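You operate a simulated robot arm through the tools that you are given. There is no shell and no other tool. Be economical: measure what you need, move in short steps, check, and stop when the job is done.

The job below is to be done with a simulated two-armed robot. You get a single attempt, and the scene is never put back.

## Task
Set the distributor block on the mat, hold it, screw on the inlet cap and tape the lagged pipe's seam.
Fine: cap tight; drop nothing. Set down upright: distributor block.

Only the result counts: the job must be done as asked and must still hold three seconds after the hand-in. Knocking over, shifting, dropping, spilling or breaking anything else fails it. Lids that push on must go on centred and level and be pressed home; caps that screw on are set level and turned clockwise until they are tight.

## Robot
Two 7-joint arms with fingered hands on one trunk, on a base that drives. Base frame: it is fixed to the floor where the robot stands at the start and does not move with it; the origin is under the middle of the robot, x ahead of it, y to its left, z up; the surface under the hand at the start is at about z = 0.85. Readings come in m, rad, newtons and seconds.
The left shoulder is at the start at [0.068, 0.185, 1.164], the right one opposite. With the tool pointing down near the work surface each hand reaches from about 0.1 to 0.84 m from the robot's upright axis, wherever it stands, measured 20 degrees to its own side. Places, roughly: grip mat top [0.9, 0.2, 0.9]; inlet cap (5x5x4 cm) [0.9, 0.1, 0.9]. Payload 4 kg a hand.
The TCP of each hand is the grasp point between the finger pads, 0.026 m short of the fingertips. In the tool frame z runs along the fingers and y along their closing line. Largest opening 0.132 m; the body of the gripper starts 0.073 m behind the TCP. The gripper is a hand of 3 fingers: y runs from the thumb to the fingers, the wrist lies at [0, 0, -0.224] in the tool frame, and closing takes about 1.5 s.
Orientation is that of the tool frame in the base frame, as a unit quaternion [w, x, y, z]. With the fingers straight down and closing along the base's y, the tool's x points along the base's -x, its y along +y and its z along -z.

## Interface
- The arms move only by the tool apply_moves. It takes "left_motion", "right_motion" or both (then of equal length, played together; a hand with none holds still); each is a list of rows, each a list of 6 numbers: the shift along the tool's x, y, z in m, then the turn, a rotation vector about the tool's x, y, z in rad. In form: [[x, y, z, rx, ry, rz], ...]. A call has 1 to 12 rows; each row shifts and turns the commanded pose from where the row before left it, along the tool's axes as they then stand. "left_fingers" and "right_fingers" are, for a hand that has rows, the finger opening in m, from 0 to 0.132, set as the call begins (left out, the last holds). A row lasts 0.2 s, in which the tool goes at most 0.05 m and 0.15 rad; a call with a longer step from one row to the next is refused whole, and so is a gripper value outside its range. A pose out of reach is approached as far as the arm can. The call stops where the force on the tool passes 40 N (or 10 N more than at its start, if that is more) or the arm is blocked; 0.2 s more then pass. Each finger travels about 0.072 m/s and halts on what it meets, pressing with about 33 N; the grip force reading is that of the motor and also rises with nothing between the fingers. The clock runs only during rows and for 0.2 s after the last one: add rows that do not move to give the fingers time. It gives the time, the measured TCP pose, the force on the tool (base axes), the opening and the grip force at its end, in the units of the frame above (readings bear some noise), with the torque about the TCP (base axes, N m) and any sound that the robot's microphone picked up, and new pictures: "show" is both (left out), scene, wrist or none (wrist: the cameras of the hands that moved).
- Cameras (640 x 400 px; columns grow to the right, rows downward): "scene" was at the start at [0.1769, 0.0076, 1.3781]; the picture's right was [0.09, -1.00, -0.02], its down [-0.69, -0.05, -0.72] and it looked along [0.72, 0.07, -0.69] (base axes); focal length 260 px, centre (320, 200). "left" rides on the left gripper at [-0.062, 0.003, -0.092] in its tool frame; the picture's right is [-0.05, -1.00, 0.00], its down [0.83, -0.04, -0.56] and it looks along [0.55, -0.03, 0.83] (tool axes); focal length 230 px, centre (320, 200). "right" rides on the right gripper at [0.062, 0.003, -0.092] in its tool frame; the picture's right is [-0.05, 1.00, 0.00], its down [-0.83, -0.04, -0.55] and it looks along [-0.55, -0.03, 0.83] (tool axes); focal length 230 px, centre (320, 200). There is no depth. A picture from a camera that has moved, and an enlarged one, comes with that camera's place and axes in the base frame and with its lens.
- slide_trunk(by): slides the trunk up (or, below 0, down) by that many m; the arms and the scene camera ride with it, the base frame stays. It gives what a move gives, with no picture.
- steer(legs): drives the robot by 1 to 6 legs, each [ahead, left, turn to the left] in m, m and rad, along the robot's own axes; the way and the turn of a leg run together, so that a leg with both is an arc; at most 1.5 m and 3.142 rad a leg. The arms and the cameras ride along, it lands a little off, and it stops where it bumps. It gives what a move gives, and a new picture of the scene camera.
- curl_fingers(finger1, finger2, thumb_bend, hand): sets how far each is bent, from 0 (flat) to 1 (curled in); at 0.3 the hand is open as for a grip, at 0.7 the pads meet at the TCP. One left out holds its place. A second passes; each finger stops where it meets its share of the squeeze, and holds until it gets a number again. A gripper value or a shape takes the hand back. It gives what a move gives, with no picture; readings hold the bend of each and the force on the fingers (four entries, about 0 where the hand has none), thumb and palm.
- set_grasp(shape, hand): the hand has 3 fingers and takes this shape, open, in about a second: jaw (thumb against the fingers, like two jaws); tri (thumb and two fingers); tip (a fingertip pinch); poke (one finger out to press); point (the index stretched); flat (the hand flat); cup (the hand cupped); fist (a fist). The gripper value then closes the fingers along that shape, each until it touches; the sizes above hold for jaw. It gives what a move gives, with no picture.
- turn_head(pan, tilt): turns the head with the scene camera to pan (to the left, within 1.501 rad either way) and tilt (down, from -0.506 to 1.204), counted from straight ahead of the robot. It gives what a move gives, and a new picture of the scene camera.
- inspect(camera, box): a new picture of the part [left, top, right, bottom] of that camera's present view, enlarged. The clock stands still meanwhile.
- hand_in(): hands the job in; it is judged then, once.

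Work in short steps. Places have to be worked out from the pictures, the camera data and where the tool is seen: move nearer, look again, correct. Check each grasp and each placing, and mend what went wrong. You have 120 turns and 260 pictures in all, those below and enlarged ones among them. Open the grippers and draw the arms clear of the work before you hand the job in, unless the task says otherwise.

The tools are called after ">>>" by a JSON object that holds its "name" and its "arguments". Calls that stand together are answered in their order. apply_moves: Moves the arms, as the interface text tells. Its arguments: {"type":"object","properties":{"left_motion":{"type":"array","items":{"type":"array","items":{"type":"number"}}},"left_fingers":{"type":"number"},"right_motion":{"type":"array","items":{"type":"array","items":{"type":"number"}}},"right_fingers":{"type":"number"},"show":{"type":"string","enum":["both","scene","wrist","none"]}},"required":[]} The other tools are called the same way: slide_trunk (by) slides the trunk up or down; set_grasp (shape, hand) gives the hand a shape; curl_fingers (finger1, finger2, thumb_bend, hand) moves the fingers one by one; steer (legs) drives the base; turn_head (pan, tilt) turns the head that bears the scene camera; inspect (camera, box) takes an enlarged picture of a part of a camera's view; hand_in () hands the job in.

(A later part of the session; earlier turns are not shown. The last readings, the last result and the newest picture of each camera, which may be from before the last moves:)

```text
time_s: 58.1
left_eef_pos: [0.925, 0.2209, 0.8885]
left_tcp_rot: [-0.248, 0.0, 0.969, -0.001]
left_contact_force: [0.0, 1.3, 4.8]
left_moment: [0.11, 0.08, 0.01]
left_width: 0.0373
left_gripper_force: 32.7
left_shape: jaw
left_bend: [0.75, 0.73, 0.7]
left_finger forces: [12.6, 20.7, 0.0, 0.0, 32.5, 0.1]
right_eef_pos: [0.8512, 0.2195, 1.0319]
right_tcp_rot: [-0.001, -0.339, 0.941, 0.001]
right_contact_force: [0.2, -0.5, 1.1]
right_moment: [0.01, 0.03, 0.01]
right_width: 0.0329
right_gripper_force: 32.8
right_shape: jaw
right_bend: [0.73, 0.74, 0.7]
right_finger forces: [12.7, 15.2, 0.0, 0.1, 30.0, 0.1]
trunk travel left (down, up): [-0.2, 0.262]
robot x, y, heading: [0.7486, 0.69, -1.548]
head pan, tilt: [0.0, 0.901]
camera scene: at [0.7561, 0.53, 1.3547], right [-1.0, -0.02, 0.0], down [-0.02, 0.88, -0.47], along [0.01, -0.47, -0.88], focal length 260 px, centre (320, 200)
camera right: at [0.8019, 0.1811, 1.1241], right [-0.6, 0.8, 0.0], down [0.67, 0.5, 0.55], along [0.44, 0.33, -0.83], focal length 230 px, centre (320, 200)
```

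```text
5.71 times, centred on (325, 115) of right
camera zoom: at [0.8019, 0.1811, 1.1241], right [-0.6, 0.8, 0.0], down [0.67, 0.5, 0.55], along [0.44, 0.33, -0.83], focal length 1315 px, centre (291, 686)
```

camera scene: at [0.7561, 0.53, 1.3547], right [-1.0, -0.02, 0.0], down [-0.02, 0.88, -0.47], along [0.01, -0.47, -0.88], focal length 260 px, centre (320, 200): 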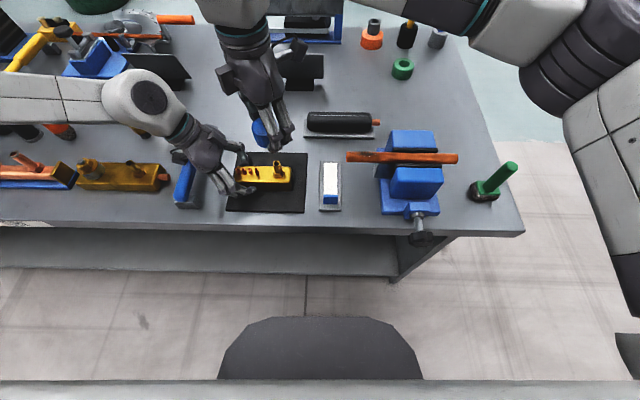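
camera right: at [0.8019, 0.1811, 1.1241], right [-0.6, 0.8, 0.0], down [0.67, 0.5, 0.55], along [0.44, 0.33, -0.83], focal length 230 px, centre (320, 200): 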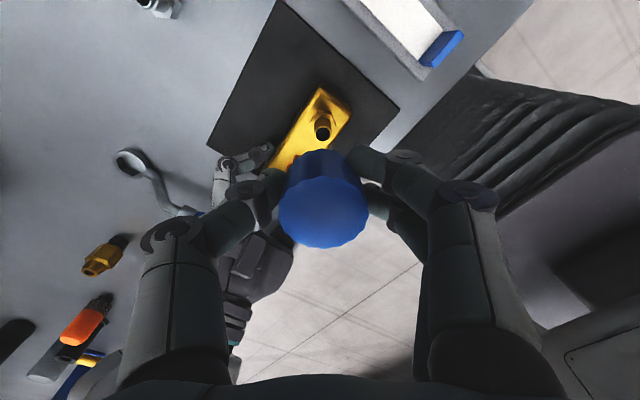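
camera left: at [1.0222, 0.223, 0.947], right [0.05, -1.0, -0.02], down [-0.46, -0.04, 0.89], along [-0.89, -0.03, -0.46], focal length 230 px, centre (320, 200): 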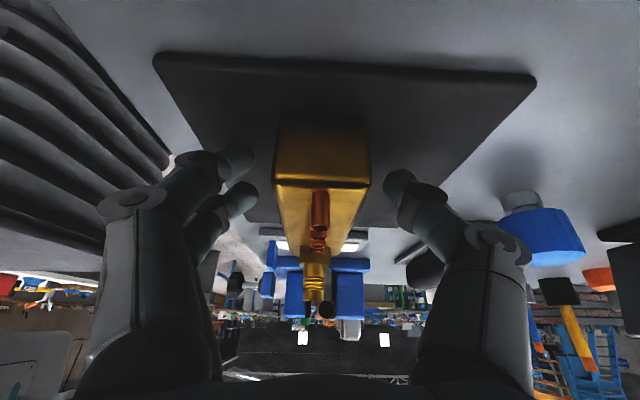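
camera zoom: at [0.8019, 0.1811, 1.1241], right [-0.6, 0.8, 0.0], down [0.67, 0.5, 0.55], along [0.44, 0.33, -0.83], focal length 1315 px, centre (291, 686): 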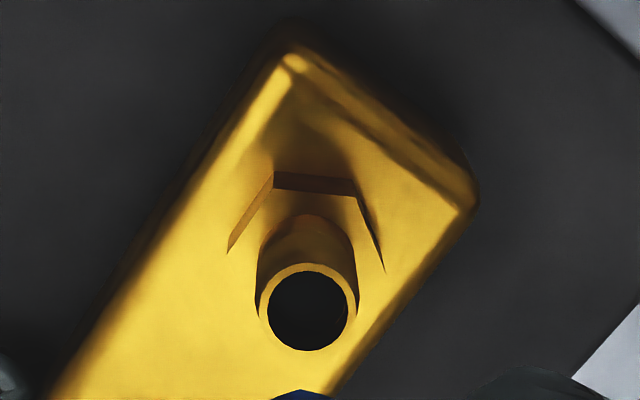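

Inlet axis ≈ (0.8485, 0.2195), top z≈0.934. I correct by (−3, −1.5) mm and descend to just above the inlet, then check from the left wrist camera.

>>> {"name": "apply_moves", "arguments": {"right_motion": [[0.0033, 0.0008, 0.02, 0, 0, 0], [0, 0, 0.025, 0, 0, 0], [0, 0, 0.012, 0, 0, 0], [0, 0, 0, 0, 0, 0]], "show": "none"}}

>>> {"name": "inspect", "arguments": {"camera": "left", "box": [250, 230, 390, 370]}}

>>> {"name": "inspect", "arguments": {"camera": "scene", "box": [230, 110, 330, 190]}}

```text
time_s: 59.1
left_eef_pos: [0.9253, 0.2199, 0.8887]
left_tcp_rot: [-0.247, 0.0, 0.969, -0.001]
left_contact_force: [0.7, 1.0, 4.9]
left_moment: [0.12, 0.02, -0.07]
left_width: 0.0369
left_gripper_force: 33.2
left_shape: jaw
left_bend: [0.75, 0.73, 0.7]
left_finger forces: [12.9, 20.9, 0.1, 0.0, 32.3, 0.0]
right_eef_pos: [0.8451, 0.2159, 0.9745]
right_tcp_rot: [-0.001, -0.34, 0.94, -0.001]
right_contact_force: [0.6, 0.0, -0.9]
right_moment: [0.0, -0.01, -0.04]
right_width: 0.033
right_gripper_force: 33.1
right_shape: jaw
right_bend: [0.73, 0.74, 0.7]
right_finger forces: [12.7, 15.3, 0.0, 0.0, 29.8, 0.0]
trunk travel left (down, up): [-0.2, 0.262]
robot x, y, heading: [0.7489, 0.6876, -1.549]
head pan, tilt: [0.0, 0.901]
```

```text
2.86 times, centred on (320, 300) of left
camera zoom: at [1.0235, 0.2234, 0.9414], right [0.05, -1.0, -0.02], down [-0.46, -0.04, 0.89], along [-0.89, -0.03, -0.46], focal length 657 px, centre (320, -86)
```

zoom: 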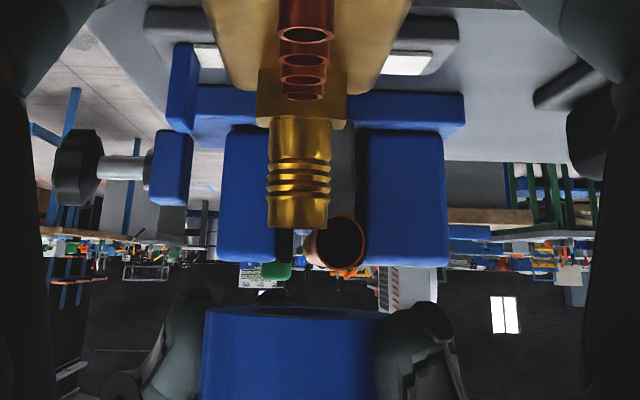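

```text
5.00 times, centred on (280, 150) of scene
camera zoom: at [0.7559, 0.53, 1.3547], right [-1.0, -0.02, 0.0], down [-0.02, 0.88, -0.47], along [0.01, -0.47, -0.88], focal length 1301 px, centre (520, 450)
```

zoom: 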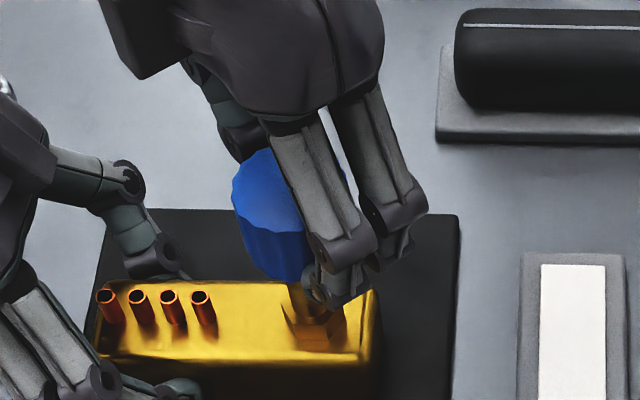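

I zoom further on the cap bottom vs. the inlet.

>>> {"name": "inspect", "arguments": {"camera": "left", "box": [285, 285, 355, 345]}}

>>> {"name": "apply_moves", "arguments": {"right_motion": [[0, 0, 0, 0, 0, 0]], "show": "none"}}

```text
6.67 times, centred on (320, 315) of left
camera zoom: at [1.0235, 0.2234, 0.9414], right [0.05, -1.0, -0.02], down [-0.46, -0.04, 0.89], along [-0.89, -0.03, -0.46], focal length 1534 px, centre (320, -567)
```

zoom: 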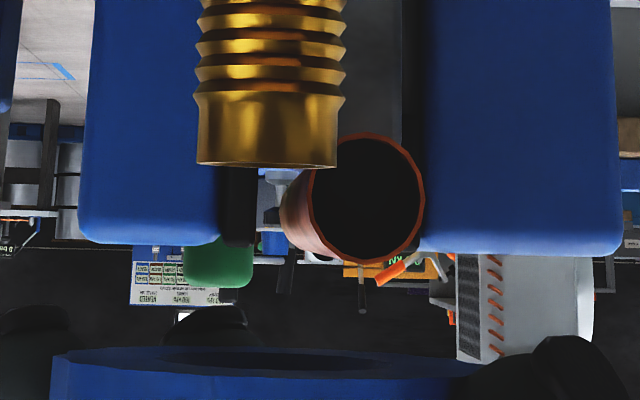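

```text
time_s: 59.5
left_eef_pos: [0.9256, 0.2203, 0.8882]
left_tcp_rot: [-0.248, 0.0, 0.969, -0.002]
left_contact_force: [0.3, 1.4, 5.4]
left_moment: [0.12, 0.05, -0.04]
left_width: 0.0372
left_gripper_force: 32.8
left_shape: jaw
left_bend: [0.75, 0.73, 0.7]
left_finger forces: [12.8, 20.8, 0.1, 0.0, 32.3, 0.0]
right_eef_pos: [0.8452, 0.2159, 0.9757]
right_tcp_rot: [0.0, -0.34, 0.94, 0.0]
right_contact_force: [0.4, 0.2, -0.7]
right_moment: [-0.02, 0.02, -0.01]
right_width: 0.0331
right_gripper_force: 32.6
right_shape: jaw
right_bend: [0.73, 0.74, 0.7]
right_finger forces: [12.7, 15.4, 0.1, 0.1, 29.7, 0.0]
trunk travel left (down, up): [-0.2, 0.262]
robot x, y, heading: [0.7471, 0.6893, -1.545]
head pan, tilt: [0.0, 0.901]
```

Y looks aligned; I need a better check in x, so I zoom in on the cap with the scene and right cameras.

>>> {"name": "inspect", "arguments": {"camera": "scene", "box": [255, 130, 305, 170]}}

>>> {"name": "inspect", "arguments": {"camera": "right", "box": [260, 130, 390, 260]}}

```text
10.00 times, centred on (280, 150) of scene
camera zoom: at [0.756, 0.53, 1.3547], right [-1.0, -0.02, 0.0], down [-0.02, 0.88, -0.47], along [0.01, -0.47, -0.88], focal length 2602 px, centre (720, 700)
```

zoom: 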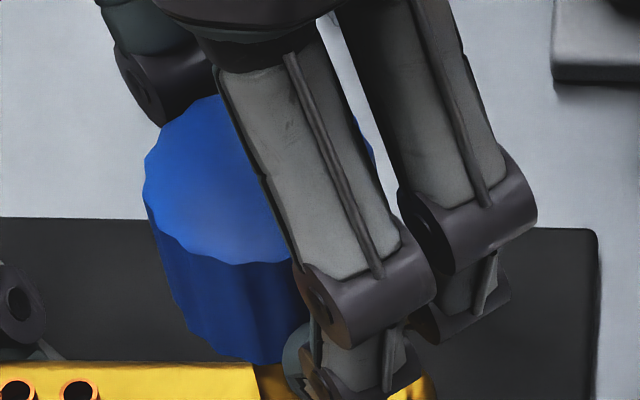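

```text
3.08 times, centred on (325, 195) of right
camera zoom: at [0.7957, 0.1775, 1.0666], right [-0.6, 0.8, 0.0], down [0.67, 0.5, 0.55], along [0.44, 0.33, -0.83], focal length 708 px, centre (305, 215)
```

zoom: 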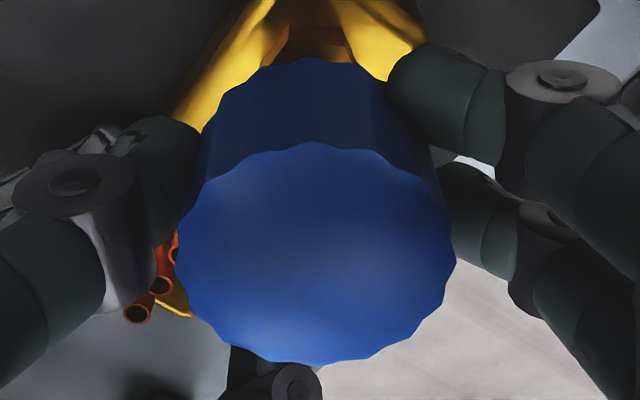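

From the combined views the cap axis sits ~3 mm short in x; cap bottom is ≈2 cm below TCP. I correct +2.7 mm in x and verify.

>>> {"name": "apply_moves", "arguments": {"right_motion": [[-0.0024, -0.0014, 0.0, 0, 0, 0], [0, 0, 0.008, 0, 0, 0], [0, 0, 0, 0, 0, 0]], "show": "none"}}

>>> {"name": "inspect", "arguments": {"camera": "left", "box": [285, 285, 355, 345]}}

```text
time_s: 60.3
left_eef_pos: [0.9242, 0.219, 0.8895]
left_tcp_rot: [-0.249, 0.0, 0.969, -0.001]
left_contact_force: [0.4, 1.2, 5.1]
left_moment: [0.1, 0.07, -0.08]
left_width: 0.0373
left_gripper_force: 32.9
left_shape: jaw
left_bend: [0.75, 0.73, 0.7]
left_finger forces: [12.9, 20.8, 0.0, 0.1, 32.3, 0.1]
right_eef_pos: [0.8469, 0.2162, 0.9668]
right_tcp_rot: [0.0, -0.34, 0.94, 0.0]
right_contact_force: [0.3, -0.8, -0.1]
right_moment: [0.02, 0.0, -0.01]
right_width: 0.0329
right_gripper_force: 32.6
right_shape: jaw
right_bend: [0.73, 0.74, 0.7]
right_finger forces: [12.8, 15.4, 0.0, 0.0, 29.8, 0.0]
trunk travel left (down, up): [-0.2, 0.262]
robot x, y, heading: [0.7538, 0.6904, -1.543]
head pan, tilt: [0.0, 0.901]
```

```text
6.67 times, centred on (320, 315) of left
camera zoom: at [1.0235, 0.2234, 0.9414], right [0.05, -1.0, -0.02], down [-0.46, -0.04, 0.89], along [-0.89, -0.03, -0.46], focal length 1534 px, centre (320, -567)
```

zoom: 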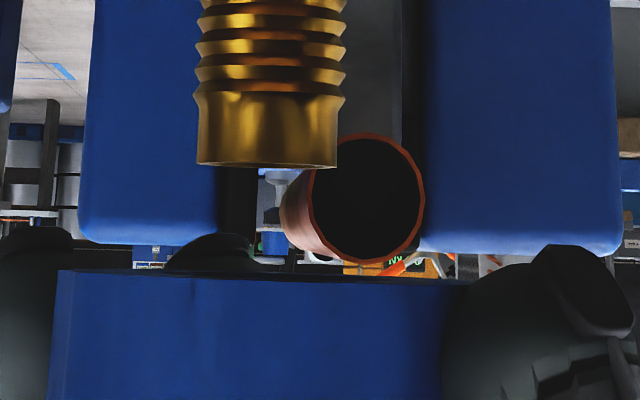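

Y alignment is within about 0.5 mm. I nudge +1 mm in x and descend gently to contact.

>>> {"name": "apply_moves", "arguments": {"right_motion": [[-0.0008, -0.0006, 0.003, 0, 0, 0], [0, 0, 0.003, 0, 0, 0], [0, 0, 0.002, 0, 0, 0], [0, 0, 0.002, 0, 0, 0], [0, 0, 0, 0, 0, 0]], "show": "none"}}

>>> {"name": "inspect", "arguments": {"camera": "left", "box": [275, 265, 355, 335]}}

```text
time_s: 61.5
left_eef_pos: [0.9239, 0.221, 0.8892]
left_tcp_rot: [-0.248, -0.001, 0.969, -0.002]
left_contact_force: [0.0, 1.4, 4.2]
left_moment: [0.07, 0.07, -0.02]
left_width: 0.037
left_gripper_force: 33.3
left_shape: jaw
left_bend: [0.75, 0.73, 0.7]
left_finger forces: [12.8, 20.8, 0.1, 0.0, 32.3, 0.1]
right_eef_pos: [0.8489, 0.2157, 0.9583]
right_tcp_rot: [0.001, -0.34, 0.94, 0.0]
right_contact_force: [-0.1, -0.7, -0.8]
right_moment: [0.04, 0.04, -0.02]
right_width: 0.0328
right_gripper_force: 33.4
right_shape: jaw
right_bend: [0.73, 0.74, 0.7]
right_finger forces: [12.8, 15.4, 0.0, 0.1, 29.8, 0.0]
trunk travel left (down, up): [-0.2, 0.262]
robot x, y, heading: [0.7509, 0.6874, -1.55]
head pan, tilt: [0.0, 0.901]
```

```text
5.71 times, centred on (315, 300) of left
camera zoom: at [1.0235, 0.2234, 0.9414], right [0.05, -1.0, -0.02], down [-0.46, -0.04, 0.89], along [-0.89, -0.03, -0.46], focal length 1315 px, centre (349, -371)
```

zoom: 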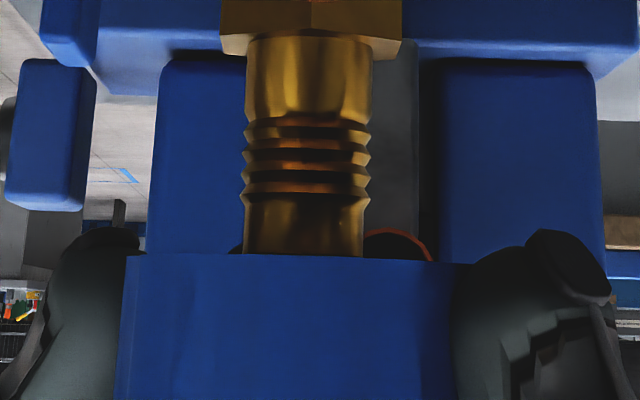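

Centred and level, about to meet. Continue down in 1 mm rows.

>>> {"name": "apply_moves", "arguments": {"right_motion": [[0, 0, 0.001, 0, 0, 0], [0, 0, 0.001, 0, 0, 0], [0, 0, 0.001, 0, 0, 0], [0, 0, 0.001, 0, 0, 0], [0, 0, 0, 0, 0, 0]], "show": "none"}}

>>> {"name": "inspect", "arguments": {"camera": "left", "box": [275, 265, 355, 335]}}

```text
time_s: 62.7
left_eef_pos: [0.9262, 0.2199, 0.8885]
left_tcp_rot: [-0.248, 0.0, 0.969, -0.001]
left_contact_force: [0.5, 1.2, 5.2]
left_moment: [0.08, 0.04, -0.04]
left_width: 0.0373
left_gripper_force: 33.2
left_shape: jaw
left_bend: [0.75, 0.73, 0.7]
left_finger forces: [12.7, 20.8, 0.0, 0.1, 32.4, 0.0]
right_eef_pos: [0.8499, 0.2177, 0.955]
right_tcp_rot: [0.0, -0.34, 0.94, 0.0]
right_contact_force: [0.0, 0.0, -0.3]
right_moment: [0.0, 0.01, -0.01]
right_width: 0.033
right_gripper_force: 32.9
right_shape: jaw
right_bend: [0.73, 0.74, 0.7]
right_finger forces: [12.8, 15.3, 0.1, 0.0, 29.8, 0.0]
trunk travel left (down, up): [-0.2, 0.262]
robot x, y, heading: [0.7511, 0.6884, -1.547]
head pan, tilt: [0.0, 0.901]
```

```text
5.71 times, centred on (315, 300) of left
camera zoom: at [1.0235, 0.2234, 0.9414], right [0.05, -1.0, -0.02], down [-0.46, -0.04, 0.89], along [-0.89, -0.03, -0.46], focal length 1315 px, centre (349, -371)
```

zoom: 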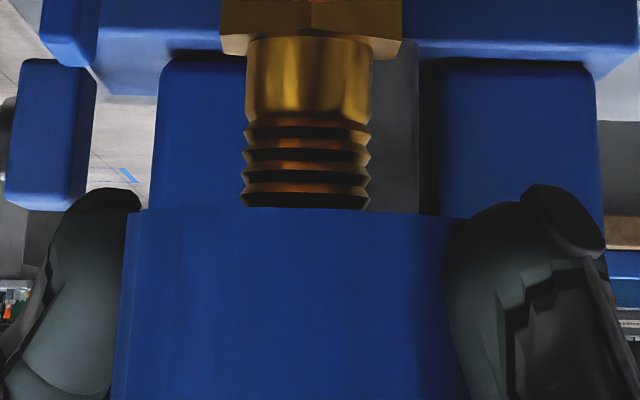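

The cap has slipped over the inlet's plain lead without contact. Continue until the threads meet.

>>> {"name": "apply_moves", "arguments": {"right_motion": [[0, 0, 0.001, 0, 0, 0], [0, 0, 0.001, 0, 0, 0], [0, 0, 0.001, 0, 0, 0], [0, 0, 0, 0, 0, 0]], "show": "none"}}

>>> {"name": "inspect", "arguments": {"camera": "left", "box": [275, 245, 355, 315]}}

```text
time_s: 63.7
left_eef_pos: [0.9247, 0.2219, 0.8901]
left_tcp_rot: [-0.247, 0.0, 0.969, 0.0]
left_contact_force: [2.3, -2.3, 1.5]
left_moment: [0.03, 0.0, 0.03]
left_width: 0.037
left_gripper_force: 32.9
left_shape: jaw
left_bend: [0.75, 0.73, 0.7]
left_finger forces: [11.6, 19.6, 0.0, 0.0, 33.7, 0.1]
right_eef_pos: [0.8504, 0.2166, 0.9512]
right_tcp_rot: [0.0, -0.34, 0.94, -0.001]
right_contact_force: [-3.8, 4.8, 8.8]
right_moment: [0.2, 0.11, -0.01]
right_width: 0.0332
right_gripper_force: 33.0
right_shape: jaw
right_bend: [0.73, 0.73, 0.7]
right_finger forces: [15.6, 18.6, 0.0, 0.0, 30.1, 0.0]
trunk travel left (down, up): [-0.2, 0.262]
robot x, y, heading: [0.7516, 0.6889, -1.547]
head pan, tilt: [0.0, 0.901]
```

```text
5.71 times, centred on (315, 280) of left
camera zoom: at [1.0234, 0.2237, 0.9416], right [0.05, -1.0, -0.02], down [-0.46, -0.04, 0.89], along [-0.88, -0.03, -0.46], focal length 1315 px, centre (349, -257)
```

zoom: 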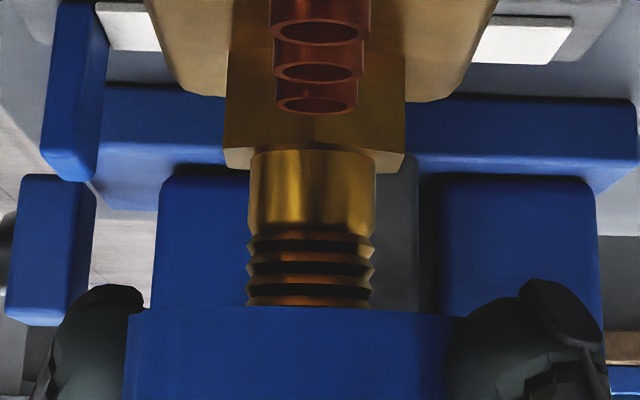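

Threads touch, with a lateral force along the tool's +y; I relieve it by moving 1.3 mm that way.

>>> {"name": "apply_moves", "arguments": {"right_motion": [[0, 0.0013, 0, 0, 0, 0], [0, 0, 0, 0, 0, 0]], "show": "none"}}

```text
time_s: 64.3
left_eef_pos: [0.9261, 0.2201, 0.8896]
left_tcp_rot: [-0.248, 0.0, 0.969, 0.0]
left_contact_force: [2.1, 0.9, 4.8]
left_moment: [0.07, 0.03, -0.01]
left_width: 0.0373
left_gripper_force: 33.1
left_shape: jaw
left_bend: [0.75, 0.73, 0.7]
left_finger forces: [12.6, 20.5, 0.0, 0.1, 32.6, 0.0]
right_eef_pos: [0.8484, 0.2167, 0.9514]
right_tcp_rot: [0.0, -0.34, 0.94, 0.0]
right_contact_force: [0.2, 0.2, -0.3]
right_moment: [-0.02, 0.0, -0.02]
right_width: 0.0334
right_gripper_force: 32.7
right_shape: jaw
right_bend: [0.73, 0.73, 0.7]
right_finger forces: [13.8, 16.6, 0.0, 0.0, 31.6, 0.1]
trunk travel left (down, up): [-0.2, 0.262]
robot x, y, heading: [0.7508, 0.6909, -1.547]
head pan, tilt: [0.0, 0.901]
```

Force vanished: centred. Down again 0.5–1 mm steps.

>>> {"name": "apply_moves", "arguments": {"right_motion": [[0, 0, 0.001, 0, 0, 0], [0, 0, 0.001, 0, 0, 0], [0, 0, 0, 0, 0, 0]], "show": "none"}}

>>> {"name": "inspect", "arguments": {"camera": "left", "box": [275, 245, 355, 315]}}

```text
time_s: 65.1
left_eef_pos: [0.9243, 0.2203, 0.8874]
left_tcp_rot: [-0.247, 0.0, 0.969, 0.0]
left_contact_force: [2.9, 1.3, 4.7]
left_moment: [0.04, 0.0, -0.02]
left_width: 0.0373
left_gripper_force: 32.4
left_shape: jaw
left_bend: [0.75, 0.73, 0.7]
left_finger forces: [12.8, 20.6, 0.0, 0.0, 32.5, 0.1]
right_eef_pos: [0.8483, 0.2162, 0.9501]
right_tcp_rot: [-0.002, -0.339, 0.941, -0.001]
right_contact_force: [-4.9, -1.2, 1.7]
right_moment: [0.0, 0.11, 0.05]
right_width: 0.0333
right_gripper_force: 32.7
right_shape: jaw
right_bend: [0.73, 0.73, 0.7]
right_finger forces: [15.6, 17.1, 0.1, 0.0, 31.1, 0.1]
trunk travel left (down, up): [-0.2, 0.262]
robot x, y, heading: [0.7491, 0.6882, -1.545]
head pan, tilt: [0.0, 0.901]
```

```text
5.71 times, centred on (315, 280) of left
camera zoom: at [1.0234, 0.2234, 0.9415], right [0.05, -1.0, -0.02], down [-0.46, -0.04, 0.89], along [-0.89, -0.03, -0.46], focal length 1315 px, centre (349, -257)
```

zoom: 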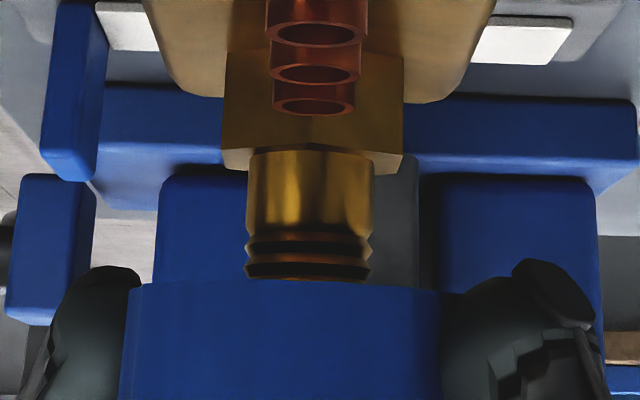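

Slight −x lateral force; relieve 1 mm and keep lowering.

>>> {"name": "apply_moves", "arguments": {"right_motion": [[0.0008, 0.0006, 0, 0, 0, 0], [0, 0, 0.001, 0, 0, 0], [0, 0, 0.001, 0, 0, 0], [0, 0, 0, 0, 0, 0]], "show": "none"}}

```text
time_s: 66.1
left_eef_pos: [0.926, 0.2208, 0.8874]
left_tcp_rot: [-0.248, 0.0, 0.969, 0.0]
left_contact_force: [1.6, 1.5, 5.4]
left_moment: [0.08, 0.04, 0.03]
left_width: 0.0373
left_gripper_force: 33.1
left_shape: jaw
left_bend: [0.75, 0.73, 0.7]
left_finger forces: [13.1, 20.8, 0.1, 0.0, 32.3, 0.0]
right_eef_pos: [0.8482, 0.2174, 0.947]
right_tcp_rot: [0.0, -0.341, 0.94, 0.001]
right_contact_force: [-1.4, -1.5, 0.0]
right_moment: [-0.01, 0.01, -0.02]
right_width: 0.0332
right_gripper_force: 33.0
right_shape: jaw
right_bend: [0.73, 0.73, 0.7]
right_finger forces: [14.3, 16.4, 0.1, 0.0, 31.8, 0.1]
trunk travel left (down, up): [-0.2, 0.262]
robot x, y, heading: [0.7523, 0.6913, -1.544]
head pan, tilt: [0.0, 0.901]
```

No axial resistance yet; continue lowering.

>>> {"name": "apply_moves", "arguments": {"right_motion": [[0, 0, 0.001, 0, 0, 0], [0, 0, 0.001, 0, 0, 0], [0, 0, 0.001, 0, 0, 0], [0, 0, 0, 0, 0, 0]], "show": "none"}}

>>> {"name": "inspect", "arguments": {"camera": "left", "box": [275, 245, 355, 315]}}

```text
time_s: 67.1
left_eef_pos: [0.9242, 0.2206, 0.889]
left_tcp_rot: [-0.247, 0.0, 0.969, 0.0]
left_contact_force: [2.8, 1.4, 5.4]
left_moment: [0.07, 0.02, -0.05]
left_width: 0.0372
left_gripper_force: 32.8
left_shape: jaw
left_bend: [0.75, 0.73, 0.7]
left_finger forces: [13.2, 20.9, 0.1, 0.0, 32.2, 0.0]
right_eef_pos: [0.8485, 0.2179, 0.9441]
right_tcp_rot: [-0.001, -0.34, 0.941, 0.0]
right_contact_force: [-0.9, -1.6, 1.2]
right_moment: [-0.04, 0.01, 0.03]
right_width: 0.0337
right_gripper_force: 33.0
right_shape: jaw
right_bend: [0.73, 0.73, 0.7]
right_finger forces: [14.4, 16.5, 0.0, 0.1, 31.8, 0.1]
trunk travel left (down, up): [-0.2, 0.262]
robot x, y, heading: [0.7535, 0.6864, -1.545]
head pan, tilt: [0.0, 0.901]
```

```text
5.71 times, centred on (315, 280) of left
camera zoom: at [1.0234, 0.2234, 0.9414], right [0.05, -1.0, -0.02], down [-0.46, -0.04, 0.89], along [-0.89, -0.03, -0.46], focal length 1315 px, centre (349, -257)
```

zoom: 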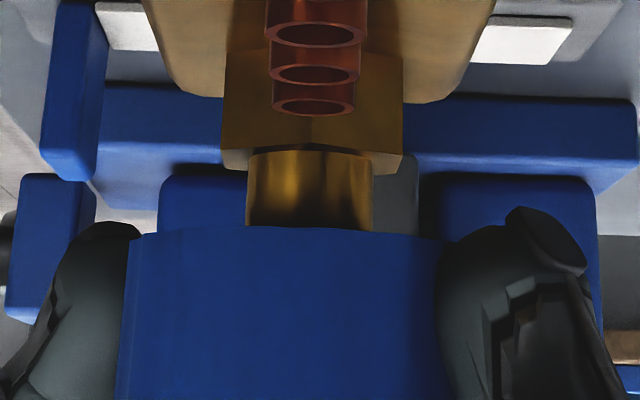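

Cap rim has passed the visible thread ring; keep lowering until axial contact.

>>> {"name": "apply_moves", "arguments": {"right_motion": [[0, 0, 0.001, 0, 0, 0], [0, 0, 0.001, 0, 0, 0], [0, 0, 0, 0, 0, 0]], "show": "none"}}

>>> {"name": "apply_moves", "arguments": {"right_motion": [[0, 0, 0.001, 0, 0, 0], [0, 0, 0.001, 0, 0, 0], [0, 0, 0, 0, 0, 0]], "show": "none"}}

>>> {"name": "inspect", "arguments": {"camera": "left", "box": [275, 245, 355, 315]}}

```text
time_s: 67.9
left_eef_pos: [0.925, 0.2208, 0.8871]
left_tcp_rot: [-0.248, 0.0, 0.969, 0.0]
left_contact_force: [2.9, 2.6, 5.9]
left_moment: [0.1, 0.05, -0.05]
left_width: 0.0371
left_gripper_force: 33.6
left_shape: jaw
left_bend: [0.75, 0.73, 0.7]
left_finger forces: [13.4, 21.1, 0.0, 0.0, 32.1, 0.1]
right_eef_pos: [0.8471, 0.2176, 0.9411]
right_tcp_rot: [-0.001, -0.341, 0.94, 0.0]
right_contact_force: [-2.2, -2.7, 1.3]
right_moment: [-0.01, 0.02, 0.01]
right_width: 0.0333
right_gripper_force: 33.2
right_shape: jaw
right_bend: [0.73, 0.73, 0.7]
right_finger forces: [14.7, 16.2, 0.0, 0.1, 32.1, 0.0]
trunk travel left (down, up): [-0.2, 0.262]
robot x, y, heading: [0.7504, 0.688, -1.55]
head pan, tilt: [0.0, 0.901]
```

```text
time_s: 68.7
left_eef_pos: [0.9245, 0.22, 0.8877]
left_tcp_rot: [-0.247, 0.0, 0.969, -0.001]
left_contact_force: [3.0, 0.2, 2.1]
left_moment: [0.08, 0.02, -0.02]
left_width: 0.0373
left_gripper_force: 32.8
left_shape: jaw
left_bend: [0.75, 0.73, 0.7]
left_finger forces: [12.7, 20.6, 0.0, 0.1, 32.5, 0.0]
right_eef_pos: [0.8478, 0.2173, 0.9404]
right_tcp_rot: [0.0, -0.34, 0.941, -0.001]
right_contact_force: [-4.0, -2.8, 8.2]
right_moment: [0.04, 0.07, -0.01]
right_width: 0.0333
right_gripper_force: 32.9
right_shape: jaw
right_bend: [0.73, 0.74, 0.7]
right_finger forces: [15.6, 16.9, 0.1, 0.0, 32.2, 0.1]
trunk travel left (down, up): [-0.2, 0.262]
robot x, y, heading: [0.7524, 0.6868, -1.546]
head pan, tilt: [0.0, 0.901]
```

```text
5.71 times, centred on (315, 280) of left
camera zoom: at [1.0234, 0.2235, 0.9415], right [0.05, -1.0, -0.02], down [-0.46, -0.04, 0.89], along [-0.89, -0.03, -0.46], focal length 1315 px, centre (349, -257)
```

zoom: 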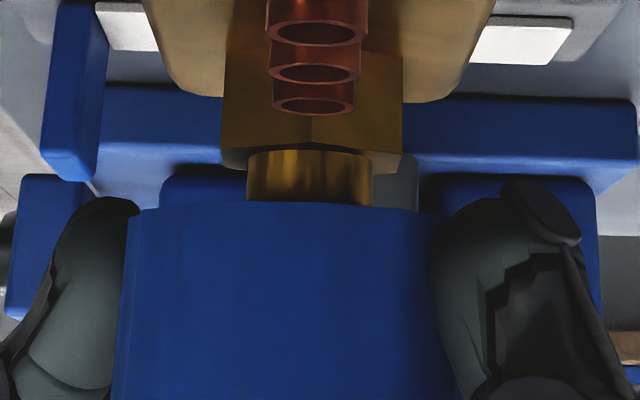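

Axial contact (~8 N) at TCP z 0.940: this is the thread start. I ease the lateral load and make the first clockwise stroke (+1.4 rad) with a small feed.

>>> {"name": "apply_moves", "arguments": {"right_motion": [[0.0008, 0, 0, 0, 0, 0], [0, 0, 0.0001, 0, 0, 0.14], [0, 0, 0.0001, 0, 0, 0.14], [0, 0, 0.0001, 0, 0, 0.14], [0, 0, 0.0001, 0, 0, 0.14], [0, 0, 0.0001, 0, 0, 0.14], [0, 0, 0.0001, 0, 0, 0.14], [0, 0, 0.0001, 0, 0, 0.14], [0, 0, 0.0001, 0, 0, 0.14], [0, 0, 0.0001, 0, 0, 0.14], [0, 0, 0.0001, 0, 0, 0.14]], "show": "scene"}}

>>> {"name": "inspect", "arguments": {"camera": "left", "box": [275, 245, 355, 315]}}

```text
time_s: 71.1
left_eef_pos: [0.925, 0.2221, 0.8907]
left_tcp_rot: [-0.247, 0.0, 0.969, -0.001]
left_contact_force: [14.0, -9.6, -0.5]
left_moment: [0.16, -0.21, 0.32]
left_width: 0.0363
left_gripper_force: 33.5
left_shape: jaw
left_bend: [0.75, 0.73, 0.7]
left_finger forces: [10.8, 17.8, 0.0, 0.0, 38.5, 0.1]
right_eef_pos: [0.8463, 0.2188, 0.9406]
right_tcp_rot: [0.001, 0.346, 0.938, -0.002]
right_contact_force: [-18.1, 15.9, 20.1]
right_moment: [0.46, 0.16, 0.16]
right_width: 0.0341
right_gripper_force: 33.2
right_shape: jaw
right_bend: [0.74, 0.74, 0.71]
right_finger forces: [24.3, 17.6, 0.0, 0.0, 35.7, 0.1]
trunk travel left (down, up): [-0.2, 0.262]
robot x, y, heading: [0.7534, 0.6892, -1.544]
head pan, tilt: [0.0, 0.901]
camera scene: at [0.7551, 0.532, 1.3551], right [-1.0, -0.02, 0.0], down [-0.02, 0.88, -0.48], along [0.01, -0.48, -0.88], focal length 260 px, centre (320, 200)
```

scene: 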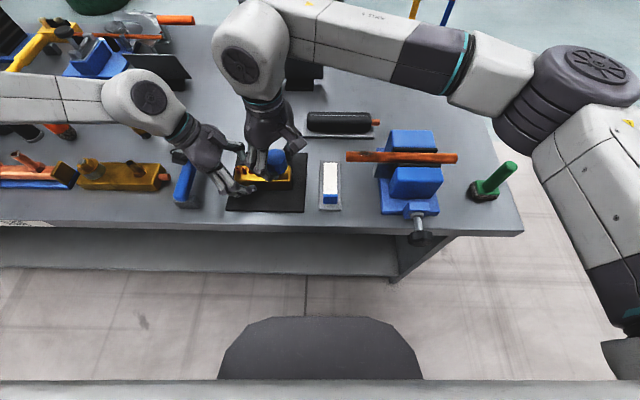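

```text
5.71 times, centred on (315, 280) of left
camera zoom: at [1.0233, 0.2245, 0.9425], right [0.05, -1.0, -0.02], down [-0.46, -0.04, 0.89], along [-0.88, -0.03, -0.46], focal length 1315 px, centre (349, -257)
```

zoom: 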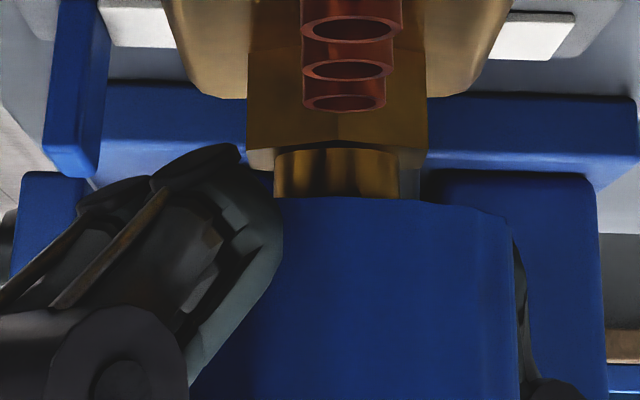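

Lateral load grew because the cap axis is slightly off the TCP along tool x; relieve by moving along tool +x.

>>> {"name": "apply_moves", "arguments": {"right_motion": [[0.0015, 0, 0, 0, 0, 0], [0, 0, 0, 0, 0, 0]], "show": "none"}}

>>> {"name": "apply_moves", "arguments": {"right_motion": [[0.0015, 0, 0, 0, 0, 0], [0, 0, 0, 0, 0, 0]], "show": "none"}}

```text
time_s: 71.7
left_eef_pos: [0.9245, 0.2216, 0.8892]
left_tcp_rot: [-0.248, 0.001, 0.969, -0.002]
left_contact_force: [8.9, -8.8, -0.4]
left_moment: [0.05, -0.14, 0.31]
left_width: 0.0367
left_gripper_force: 32.7
left_shape: jaw
left_bend: [0.75, 0.73, 0.7]
left_finger forces: [10.6, 17.8, 0.0, 0.0, 38.2, 0.0]
right_eef_pos: [0.8458, 0.2202, 0.9411]
right_tcp_rot: [0.001, 0.346, 0.938, 0.0]
right_contact_force: [-11.6, 14.3, 20.9]
right_moment: [0.36, 0.05, 0.13]
right_width: 0.0345
right_gripper_force: 32.6
right_shape: jaw
right_bend: [0.74, 0.74, 0.71]
right_finger forces: [22.7, 19.0, 0.0, 0.0, 34.5, 0.0]
trunk travel left (down, up): [-0.2, 0.262]
robot x, y, heading: [0.7514, 0.6857, -1.544]
head pan, tilt: [0.0, 0.901]
```

```text
time_s: 72.3
left_eef_pos: [0.9246, 0.2215, 0.8879]
left_tcp_rot: [-0.248, 0.0, 0.969, -0.001]
left_contact_force: [6.3, -7.9, -0.4]
left_moment: [-0.03, -0.1, 0.28]
left_width: 0.0369
left_gripper_force: 32.8
left_shape: jaw
left_bend: [0.75, 0.73, 0.7]
left_finger forces: [11.0, 18.6, 0.0, 0.0, 37.4, 0.1]
right_eef_pos: [0.8447, 0.2192, 0.94]
right_tcp_rot: [0.0, 0.346, 0.938, -0.001]
right_contact_force: [-3.9, 11.7, 17.2]
right_moment: [0.31, 0.0, 0.11]
right_width: 0.0345
right_gripper_force: 32.6
right_shape: jaw
right_bend: [0.74, 0.74, 0.71]
right_finger forces: [21.0, 19.7, 0.0, 0.1, 32.3, 0.0]
trunk travel left (down, up): [-0.2, 0.262]
robot x, y, heading: [0.7511, 0.6893, -1.548]
head pan, tilt: [0.0, 0.901]
```

Now mostly +y load; shift +2 mm in y.

>>> {"name": "apply_moves", "arguments": {"right_motion": [[0.0015, 0.0015, 0, 0, 0, 0], [0, 0, 0, 0, 0, 0]], "show": "none"}}

>>> {"name": "inspect", "arguments": {"camera": "left", "box": [275, 245, 355, 315]}}

>>> {"name": "inspect", "arguments": {"camera": "scene", "box": [200, 110, 340, 220]}}

```text
time_s: 72.9
left_eef_pos: [0.9245, 0.221, 0.8903]
left_tcp_rot: [-0.248, 0.001, 0.969, -0.001]
left_contact_force: [2.1, -3.8, 0.2]
left_moment: [-0.17, -0.06, 0.19]
left_width: 0.0364
left_gripper_force: 32.8
left_shape: jaw
left_bend: [0.75, 0.73, 0.7]
left_finger forces: [11.3, 19.2, 0.0, 0.0, 34.3, 0.0]
right_eef_pos: [0.8455, 0.2214, 0.9403]
right_tcp_rot: [0.0, 0.347, 0.938, -0.002]
right_contact_force: [0.8, 5.5, 14.3]
right_moment: [0.15, -0.1, 0.04]
right_width: 0.0343
right_gripper_force: 33.0
right_shape: jaw
right_bend: [0.74, 0.74, 0.71]
right_finger forces: [17.6, 19.3, 0.0, 0.1, 32.4, 0.0]
trunk travel left (down, up): [-0.2, 0.262]
robot x, y, heading: [0.7514, 0.6896, -1.547]
head pan, tilt: [0.0, 0.901]
```

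```text
5.71 times, centred on (315, 280) of left
camera zoom: at [1.0235, 0.2243, 0.9417], right [0.04, -1.0, -0.02], down [-0.46, -0.04, 0.89], along [-0.89, -0.03, -0.46], focal length 1315 px, centre (349, -257)
```

zoom: 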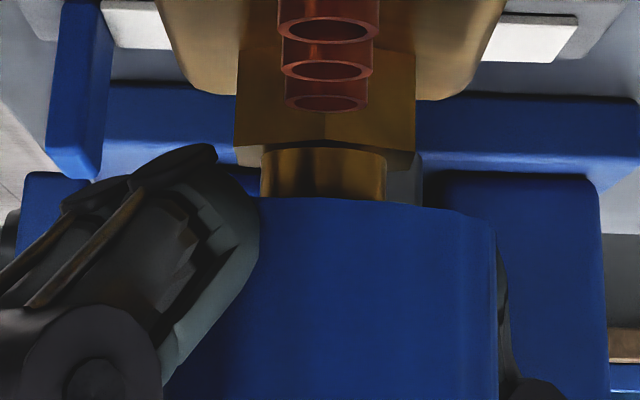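

```text
3.64 times, centred on (270, 165) of scene
camera zoom: at [0.7564, 0.5309, 1.3549], right [-1.0, -0.02, 0.0], down [-0.02, 0.88, -0.48], along [0.01, -0.48, -0.88], focal length 946 px, centre (502, 327)
```

zoom: 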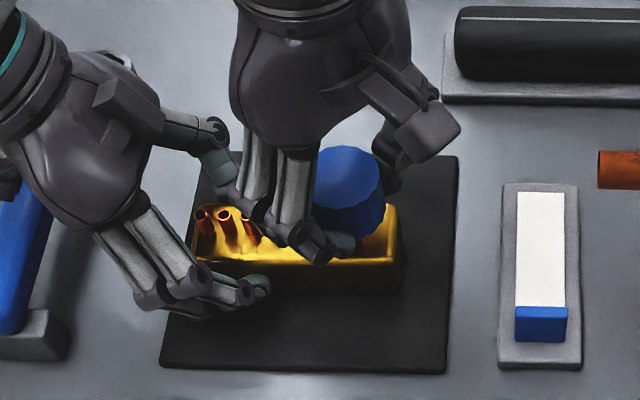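

The cap is on and turned; axis computed ≈ (0.8495, 0.221). I open the fingers slightly, centre the TCP on that axis, and turn back for the next stroke.

>>> {"name": "apply_moves", "arguments": {"right_motion": [[0, 0, 0, 0, 0, 0], [0, 0, 0, 0, 0, 0], [-0.0035, 0.0019, 0, 0, 0, 0], [0, 0, 0, 0, 0, -0.15], [0, 0, 0, 0, 0, -0.15], [0, 0, 0, 0, 0, -0.15], [0, 0, 0, 0, 0, -0.15], [0, 0, 0, 0, 0, -0.15], [0, 0, 0, 0, 0, -0.15], [0, 0, 0, 0, 0, -0.15], [0, 0, 0, 0, 0, -0.15], [0, 0, 0, 0, 0, -0.15]], "right_fingers": 0.065, "show": "wrist"}}

>>> {"name": "inspect", "arguments": {"camera": "left", "box": [275, 245, 355, 315]}}

>>> {"name": "inspect", "arguments": {"camera": "scene", "box": [200, 110, 340, 220]}}

```text
time_s: 75.5
left_eef_pos: [0.9255, 0.2208, 0.8897]
left_tcp_rot: [-0.247, -0.001, 0.969, -0.001]
left_contact_force: [0.4, 2.6, 4.6]
left_moment: [0.02, 0.05, 0.01]
left_width: 0.0369
left_gripper_force: 32.9
left_shape: jaw
left_bend: [0.75, 0.72, 0.7]
left_finger forces: [13.0, 21.4, 0.0, 0.0, 32.3, 0.0]
right_eef_pos: [0.849, 0.2208, 0.9402]
right_tcp_rot: [0.0, -0.317, 0.948, 0.0]
right_contact_force: [0.6, -0.1, 0.6]
right_moment: [-0.01, 0.01, 0.01]
right_width: 0.0644
right_gripper_force: 0.0
right_shape: jaw
right_bend: [0.73, 0.73, 0.7]
right_finger forces: [0.0, 0.0, 0.0, 0.0, 0.1, 0.0]
trunk travel left (down, up): [-0.2, 0.262]
robot x, y, heading: [0.7553, 0.69, -1.541]
head pan, tilt: [0.0, 0.901]
camera right: at [0.7976, 0.1841, 1.0314], right [-0.56, 0.83, 0.0], down [0.69, 0.47, 0.55], along [0.46, 0.31, -0.83], focal length 230 px, centre (320, 200)
```

right: 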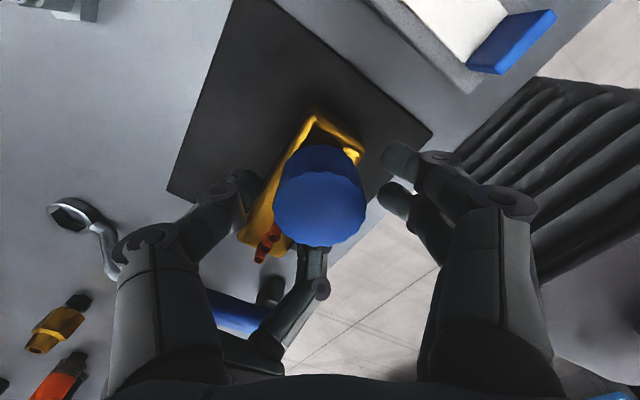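

```text
5.71 times, centred on (315, 280) of left
camera zoom: at [1.0234, 0.2236, 0.9415], right [0.05, -1.0, -0.02], down [-0.46, -0.04, 0.89], along [-0.89, -0.03, -0.46], focal length 1315 px, centre (349, -257)
```

zoom: 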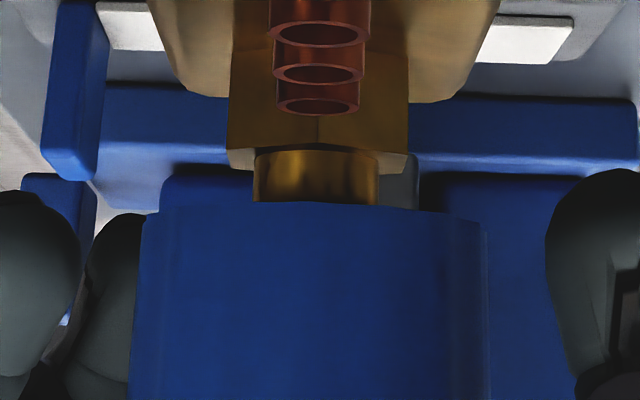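

```text
3.64 times, centred on (270, 165) of scene
camera zoom: at [0.7559, 0.5302, 1.3548], right [-1.0, -0.02, 0.0], down [-0.02, 0.88, -0.47], along [0.01, -0.47, -0.88], focal length 946 px, centre (502, 327)
```

zoom: 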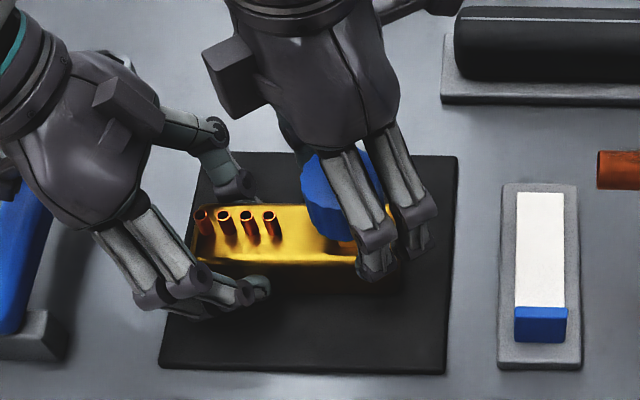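

Cap sits loose but level on the thread. I turn back a little more, then regrip and make the next clockwise stroke.

>>> {"name": "apply_moves", "arguments": {"right_motion": [[0, 0, 0, 0, 0, -0.14], [0, 0, 0, 0, 0, -0.14]], "show": "none"}}

>>> {"name": "apply_moves", "arguments": {"right_motion": [[0, 0, 0, 0, 0, 0], [0, 0, 0, 0, 0, 0], [0, 0, 0, 0, 0, 0], [0, 0, 0, 0, 0, 0]], "right_fingers": 0.025, "show": "none"}}

>>> {"name": "apply_moves", "arguments": {"right_motion": [[0, 0, 0.0001, 0, 0, 0.15], [0, 0, 0.0001, 0, 0, 0.15], [0, 0, 0.0001, 0, 0, 0.15], [0, 0, 0.0001, 0, 0, 0.15], [0, 0, 0.0001, 0, 0, 0.15], [0, 0, 0, 0, 0, 0]], "show": "none"}}

```text
time_s: 76.1
left_eef_pos: [0.925, 0.2211, 0.889]
left_tcp_rot: [-0.248, -0.001, 0.969, -0.001]
left_contact_force: [-0.2, 1.8, 5.0]
left_moment: [0.01, 0.06, 0.04]
left_width: 0.037
left_gripper_force: 33.0
left_shape: jaw
left_bend: [0.75, 0.72, 0.7]
left_finger forces: [12.9, 21.3, 0.0, 0.0, 32.3, 0.0]
right_eef_pos: [0.8486, 0.2211, 0.9379]
right_tcp_rot: [0.0, -0.446, 0.895, 0.0]
right_contact_force: [0.0, 0.6, -0.2]
right_moment: [0.0, 0.01, 0.0]
right_width: 0.0642
right_gripper_force: 0.2
right_shape: jaw
right_bend: [0.73, 0.73, 0.7]
right_finger forces: [0.1, 0.0, 0.0, 0.1, 0.1, 0.1]
trunk travel left (down, up): [-0.2, 0.262]
robot x, y, heading: [0.7484, 0.6906, -1.549]
head pan, tilt: [0.0, 0.901]
```

```text
time_s: 77.1
left_eef_pos: [0.9241, 0.2209, 0.8885]
left_tcp_rot: [-0.248, 0.0, 0.969, 0.0]
left_contact_force: [0.6, 3.3, 5.3]
left_moment: [0.02, 0.1, 0.03]
left_width: 0.0368
left_gripper_force: 32.7
left_shape: jaw
left_bend: [0.75, 0.72, 0.7]
left_finger forces: [13.4, 21.7, 0.0, 0.0, 31.9, 0.0]
right_eef_pos: [0.8475, 0.2214, 0.9402]
right_tcp_rot: [0.0, -0.446, 0.895, 0.0]
right_contact_force: [-0.3, -1.4, -2.5]
right_moment: [-0.05, 0.01, 0.0]
right_width: 0.0339
right_gripper_force: 32.9
right_shape: jaw
right_bend: [0.73, 0.73, 0.7]
right_finger forces: [13.4, 15.1, 0.0, 0.0, 30.1, 0.0]
trunk travel left (down, up): [-0.2, 0.262]
robot x, y, heading: [0.7505, 0.6886, -1.547]
head pan, tilt: [0.0, 0.901]
```

```text
time_s: 78.5
left_eef_pos: [0.9244, 0.2206, 0.8894]
left_tcp_rot: [-0.248, 0.0, 0.969, -0.001]
left_contact_force: [0.3, 2.4, 2.6]
left_moment: [0.02, 0.04, 0.01]
left_width: 0.0371
left_gripper_force: 32.8
left_shape: jaw
left_bend: [0.75, 0.72, 0.7]
left_finger forces: [12.6, 20.9, 0.0, 0.0, 32.5, 0.0]
right_eef_pos: [0.8487, 0.2213, 0.9397]
right_tcp_rot: [0.0, -0.087, 0.996, 0.0]
right_contact_force: [-2.7, 1.7, 2.0]
right_moment: [0.05, 0.03, 0.02]
right_width: 0.0337
right_gripper_force: 33.7
right_shape: jaw
right_bend: [0.73, 0.73, 0.7]
right_finger forces: [14.9, 16.8, 0.1, 0.0, 30.1, 0.0]
trunk travel left (down, up): [-0.2, 0.262]
robot x, y, heading: [0.7562, 0.6881, -1.551]
head pan, tilt: [0.0, 0.901]
```

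Well centred now, small loads. Finish the stroke with a bit more downward feed.

>>> {"name": "apply_moves", "arguments": {"right_motion": [[0, 0, 0.0003, 0, 0, 0.15], [0, 0, 0.0003, 0, 0, 0.15], [0, 0, 0.0003, 0, 0, 0.15], [0, 0, 0.0003, 0, 0, 0.15], [0, 0, 0.0003, 0, 0, 0.15], [0, 0, 0, 0, 0, 0]], "show": "none"}}

>>> {"name": "inspect", "arguments": {"camera": "left", "box": [275, 245, 355, 315]}}

```text
time_s: 79.9
left_eef_pos: [0.9265, 0.22, 0.8885]
left_tcp_rot: [-0.247, -0.001, 0.969, -0.002]
left_contact_force: [5.5, -10.0, -0.3]
left_moment: [-0.2, -0.08, -0.11]
left_width: 0.0365
left_gripper_force: 32.6
left_shape: jaw
left_bend: [0.75, 0.73, 0.7]
left_finger forces: [10.1, 17.5, 0.0, 0.0, 37.3, 0.0]
right_eef_pos: [0.8494, 0.2207, 0.9379]
right_tcp_rot: [0.001, 0.284, 0.959, 0.0]
right_contact_force: [-6.7, 10.5, 20.2]
right_moment: [0.29, 0.1, 1.39]
right_width: 0.0347
right_gripper_force: 33.0
right_shape: jaw
right_bend: [0.74, 0.73, 0.71]
right_finger forces: [36.8, 16.6, 0.0, 0.0, 34.0, 0.0]
trunk travel left (down, up): [-0.2, 0.262]
robot x, y, heading: [0.7515, 0.6882, -1.543]
head pan, tilt: [0.0, 0.901]
```

```text
5.71 times, centred on (315, 280) of left
camera zoom: at [1.0237, 0.2234, 0.942], right [0.05, -1.0, -0.02], down [-0.46, -0.04, 0.89], along [-0.88, -0.03, -0.46], focal length 1315 px, centre (349, -257)
```

zoom: 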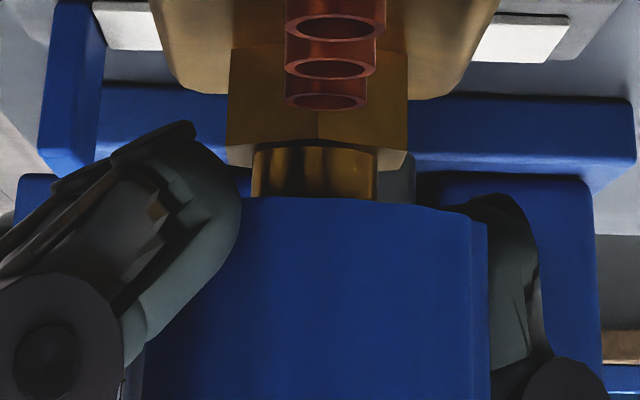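

Torque suddenly rose to 1.4 N·m — either the cap is tight or a finger meets a red tube. I look.

>>> {"name": "inspect", "arguments": {"camera": "scene", "box": [230, 130, 310, 190]}}

>>> {"name": "inspect", "arguments": {"camera": "right", "box": [220, 80, 440, 280]}}

>>> {"name": "inspect", "arguments": {"camera": "left", "box": [220, 120, 420, 320]}}

```text
6.67 times, centred on (270, 160) of scene
camera zoom: at [0.7554, 0.531, 1.355], right [-1.0, -0.02, 0.0], down [-0.02, 0.88, -0.48], along [0.01, -0.48, -0.88], focal length 1734 px, centre (653, 467)
```

zoom: 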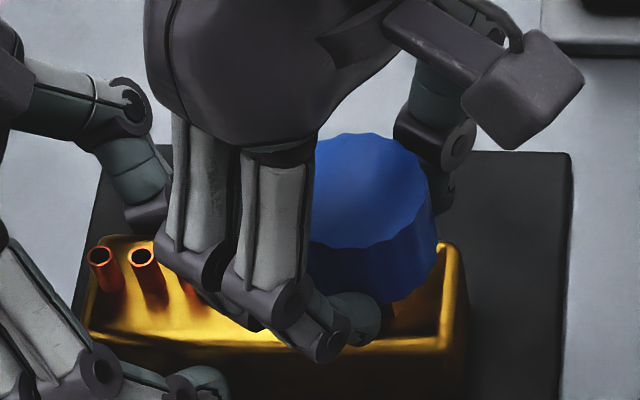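

```text
2.00 times, centred on (330, 180) of right
camera zoom: at [0.799, 0.2561, 1.0294], right [0.59, 0.81, 0.0], down [0.67, -0.49, 0.56], along [0.45, -0.33, -0.83], focal length 460 px, centre (300, 240)
```

zoom: 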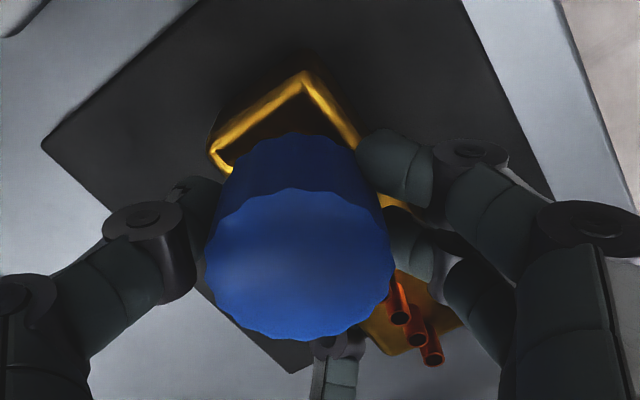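

```text
2.00 times, centred on (320, 220) of left
camera zoom: at [1.0237, 0.2234, 0.942], right [0.05, -1.0, -0.02], down [-0.46, -0.04, 0.89], along [-0.88, -0.03, -0.46], focal length 460 px, centre (320, 160)
```

zoom: 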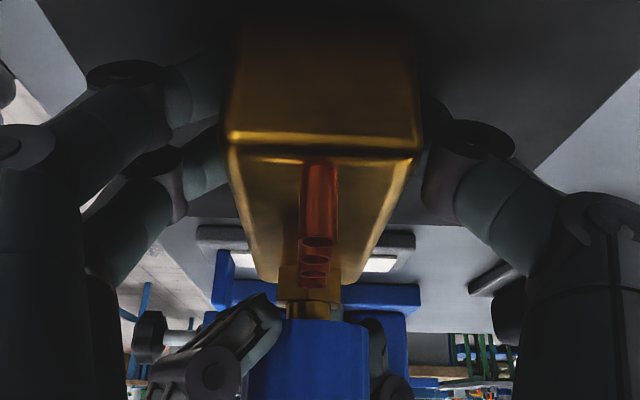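

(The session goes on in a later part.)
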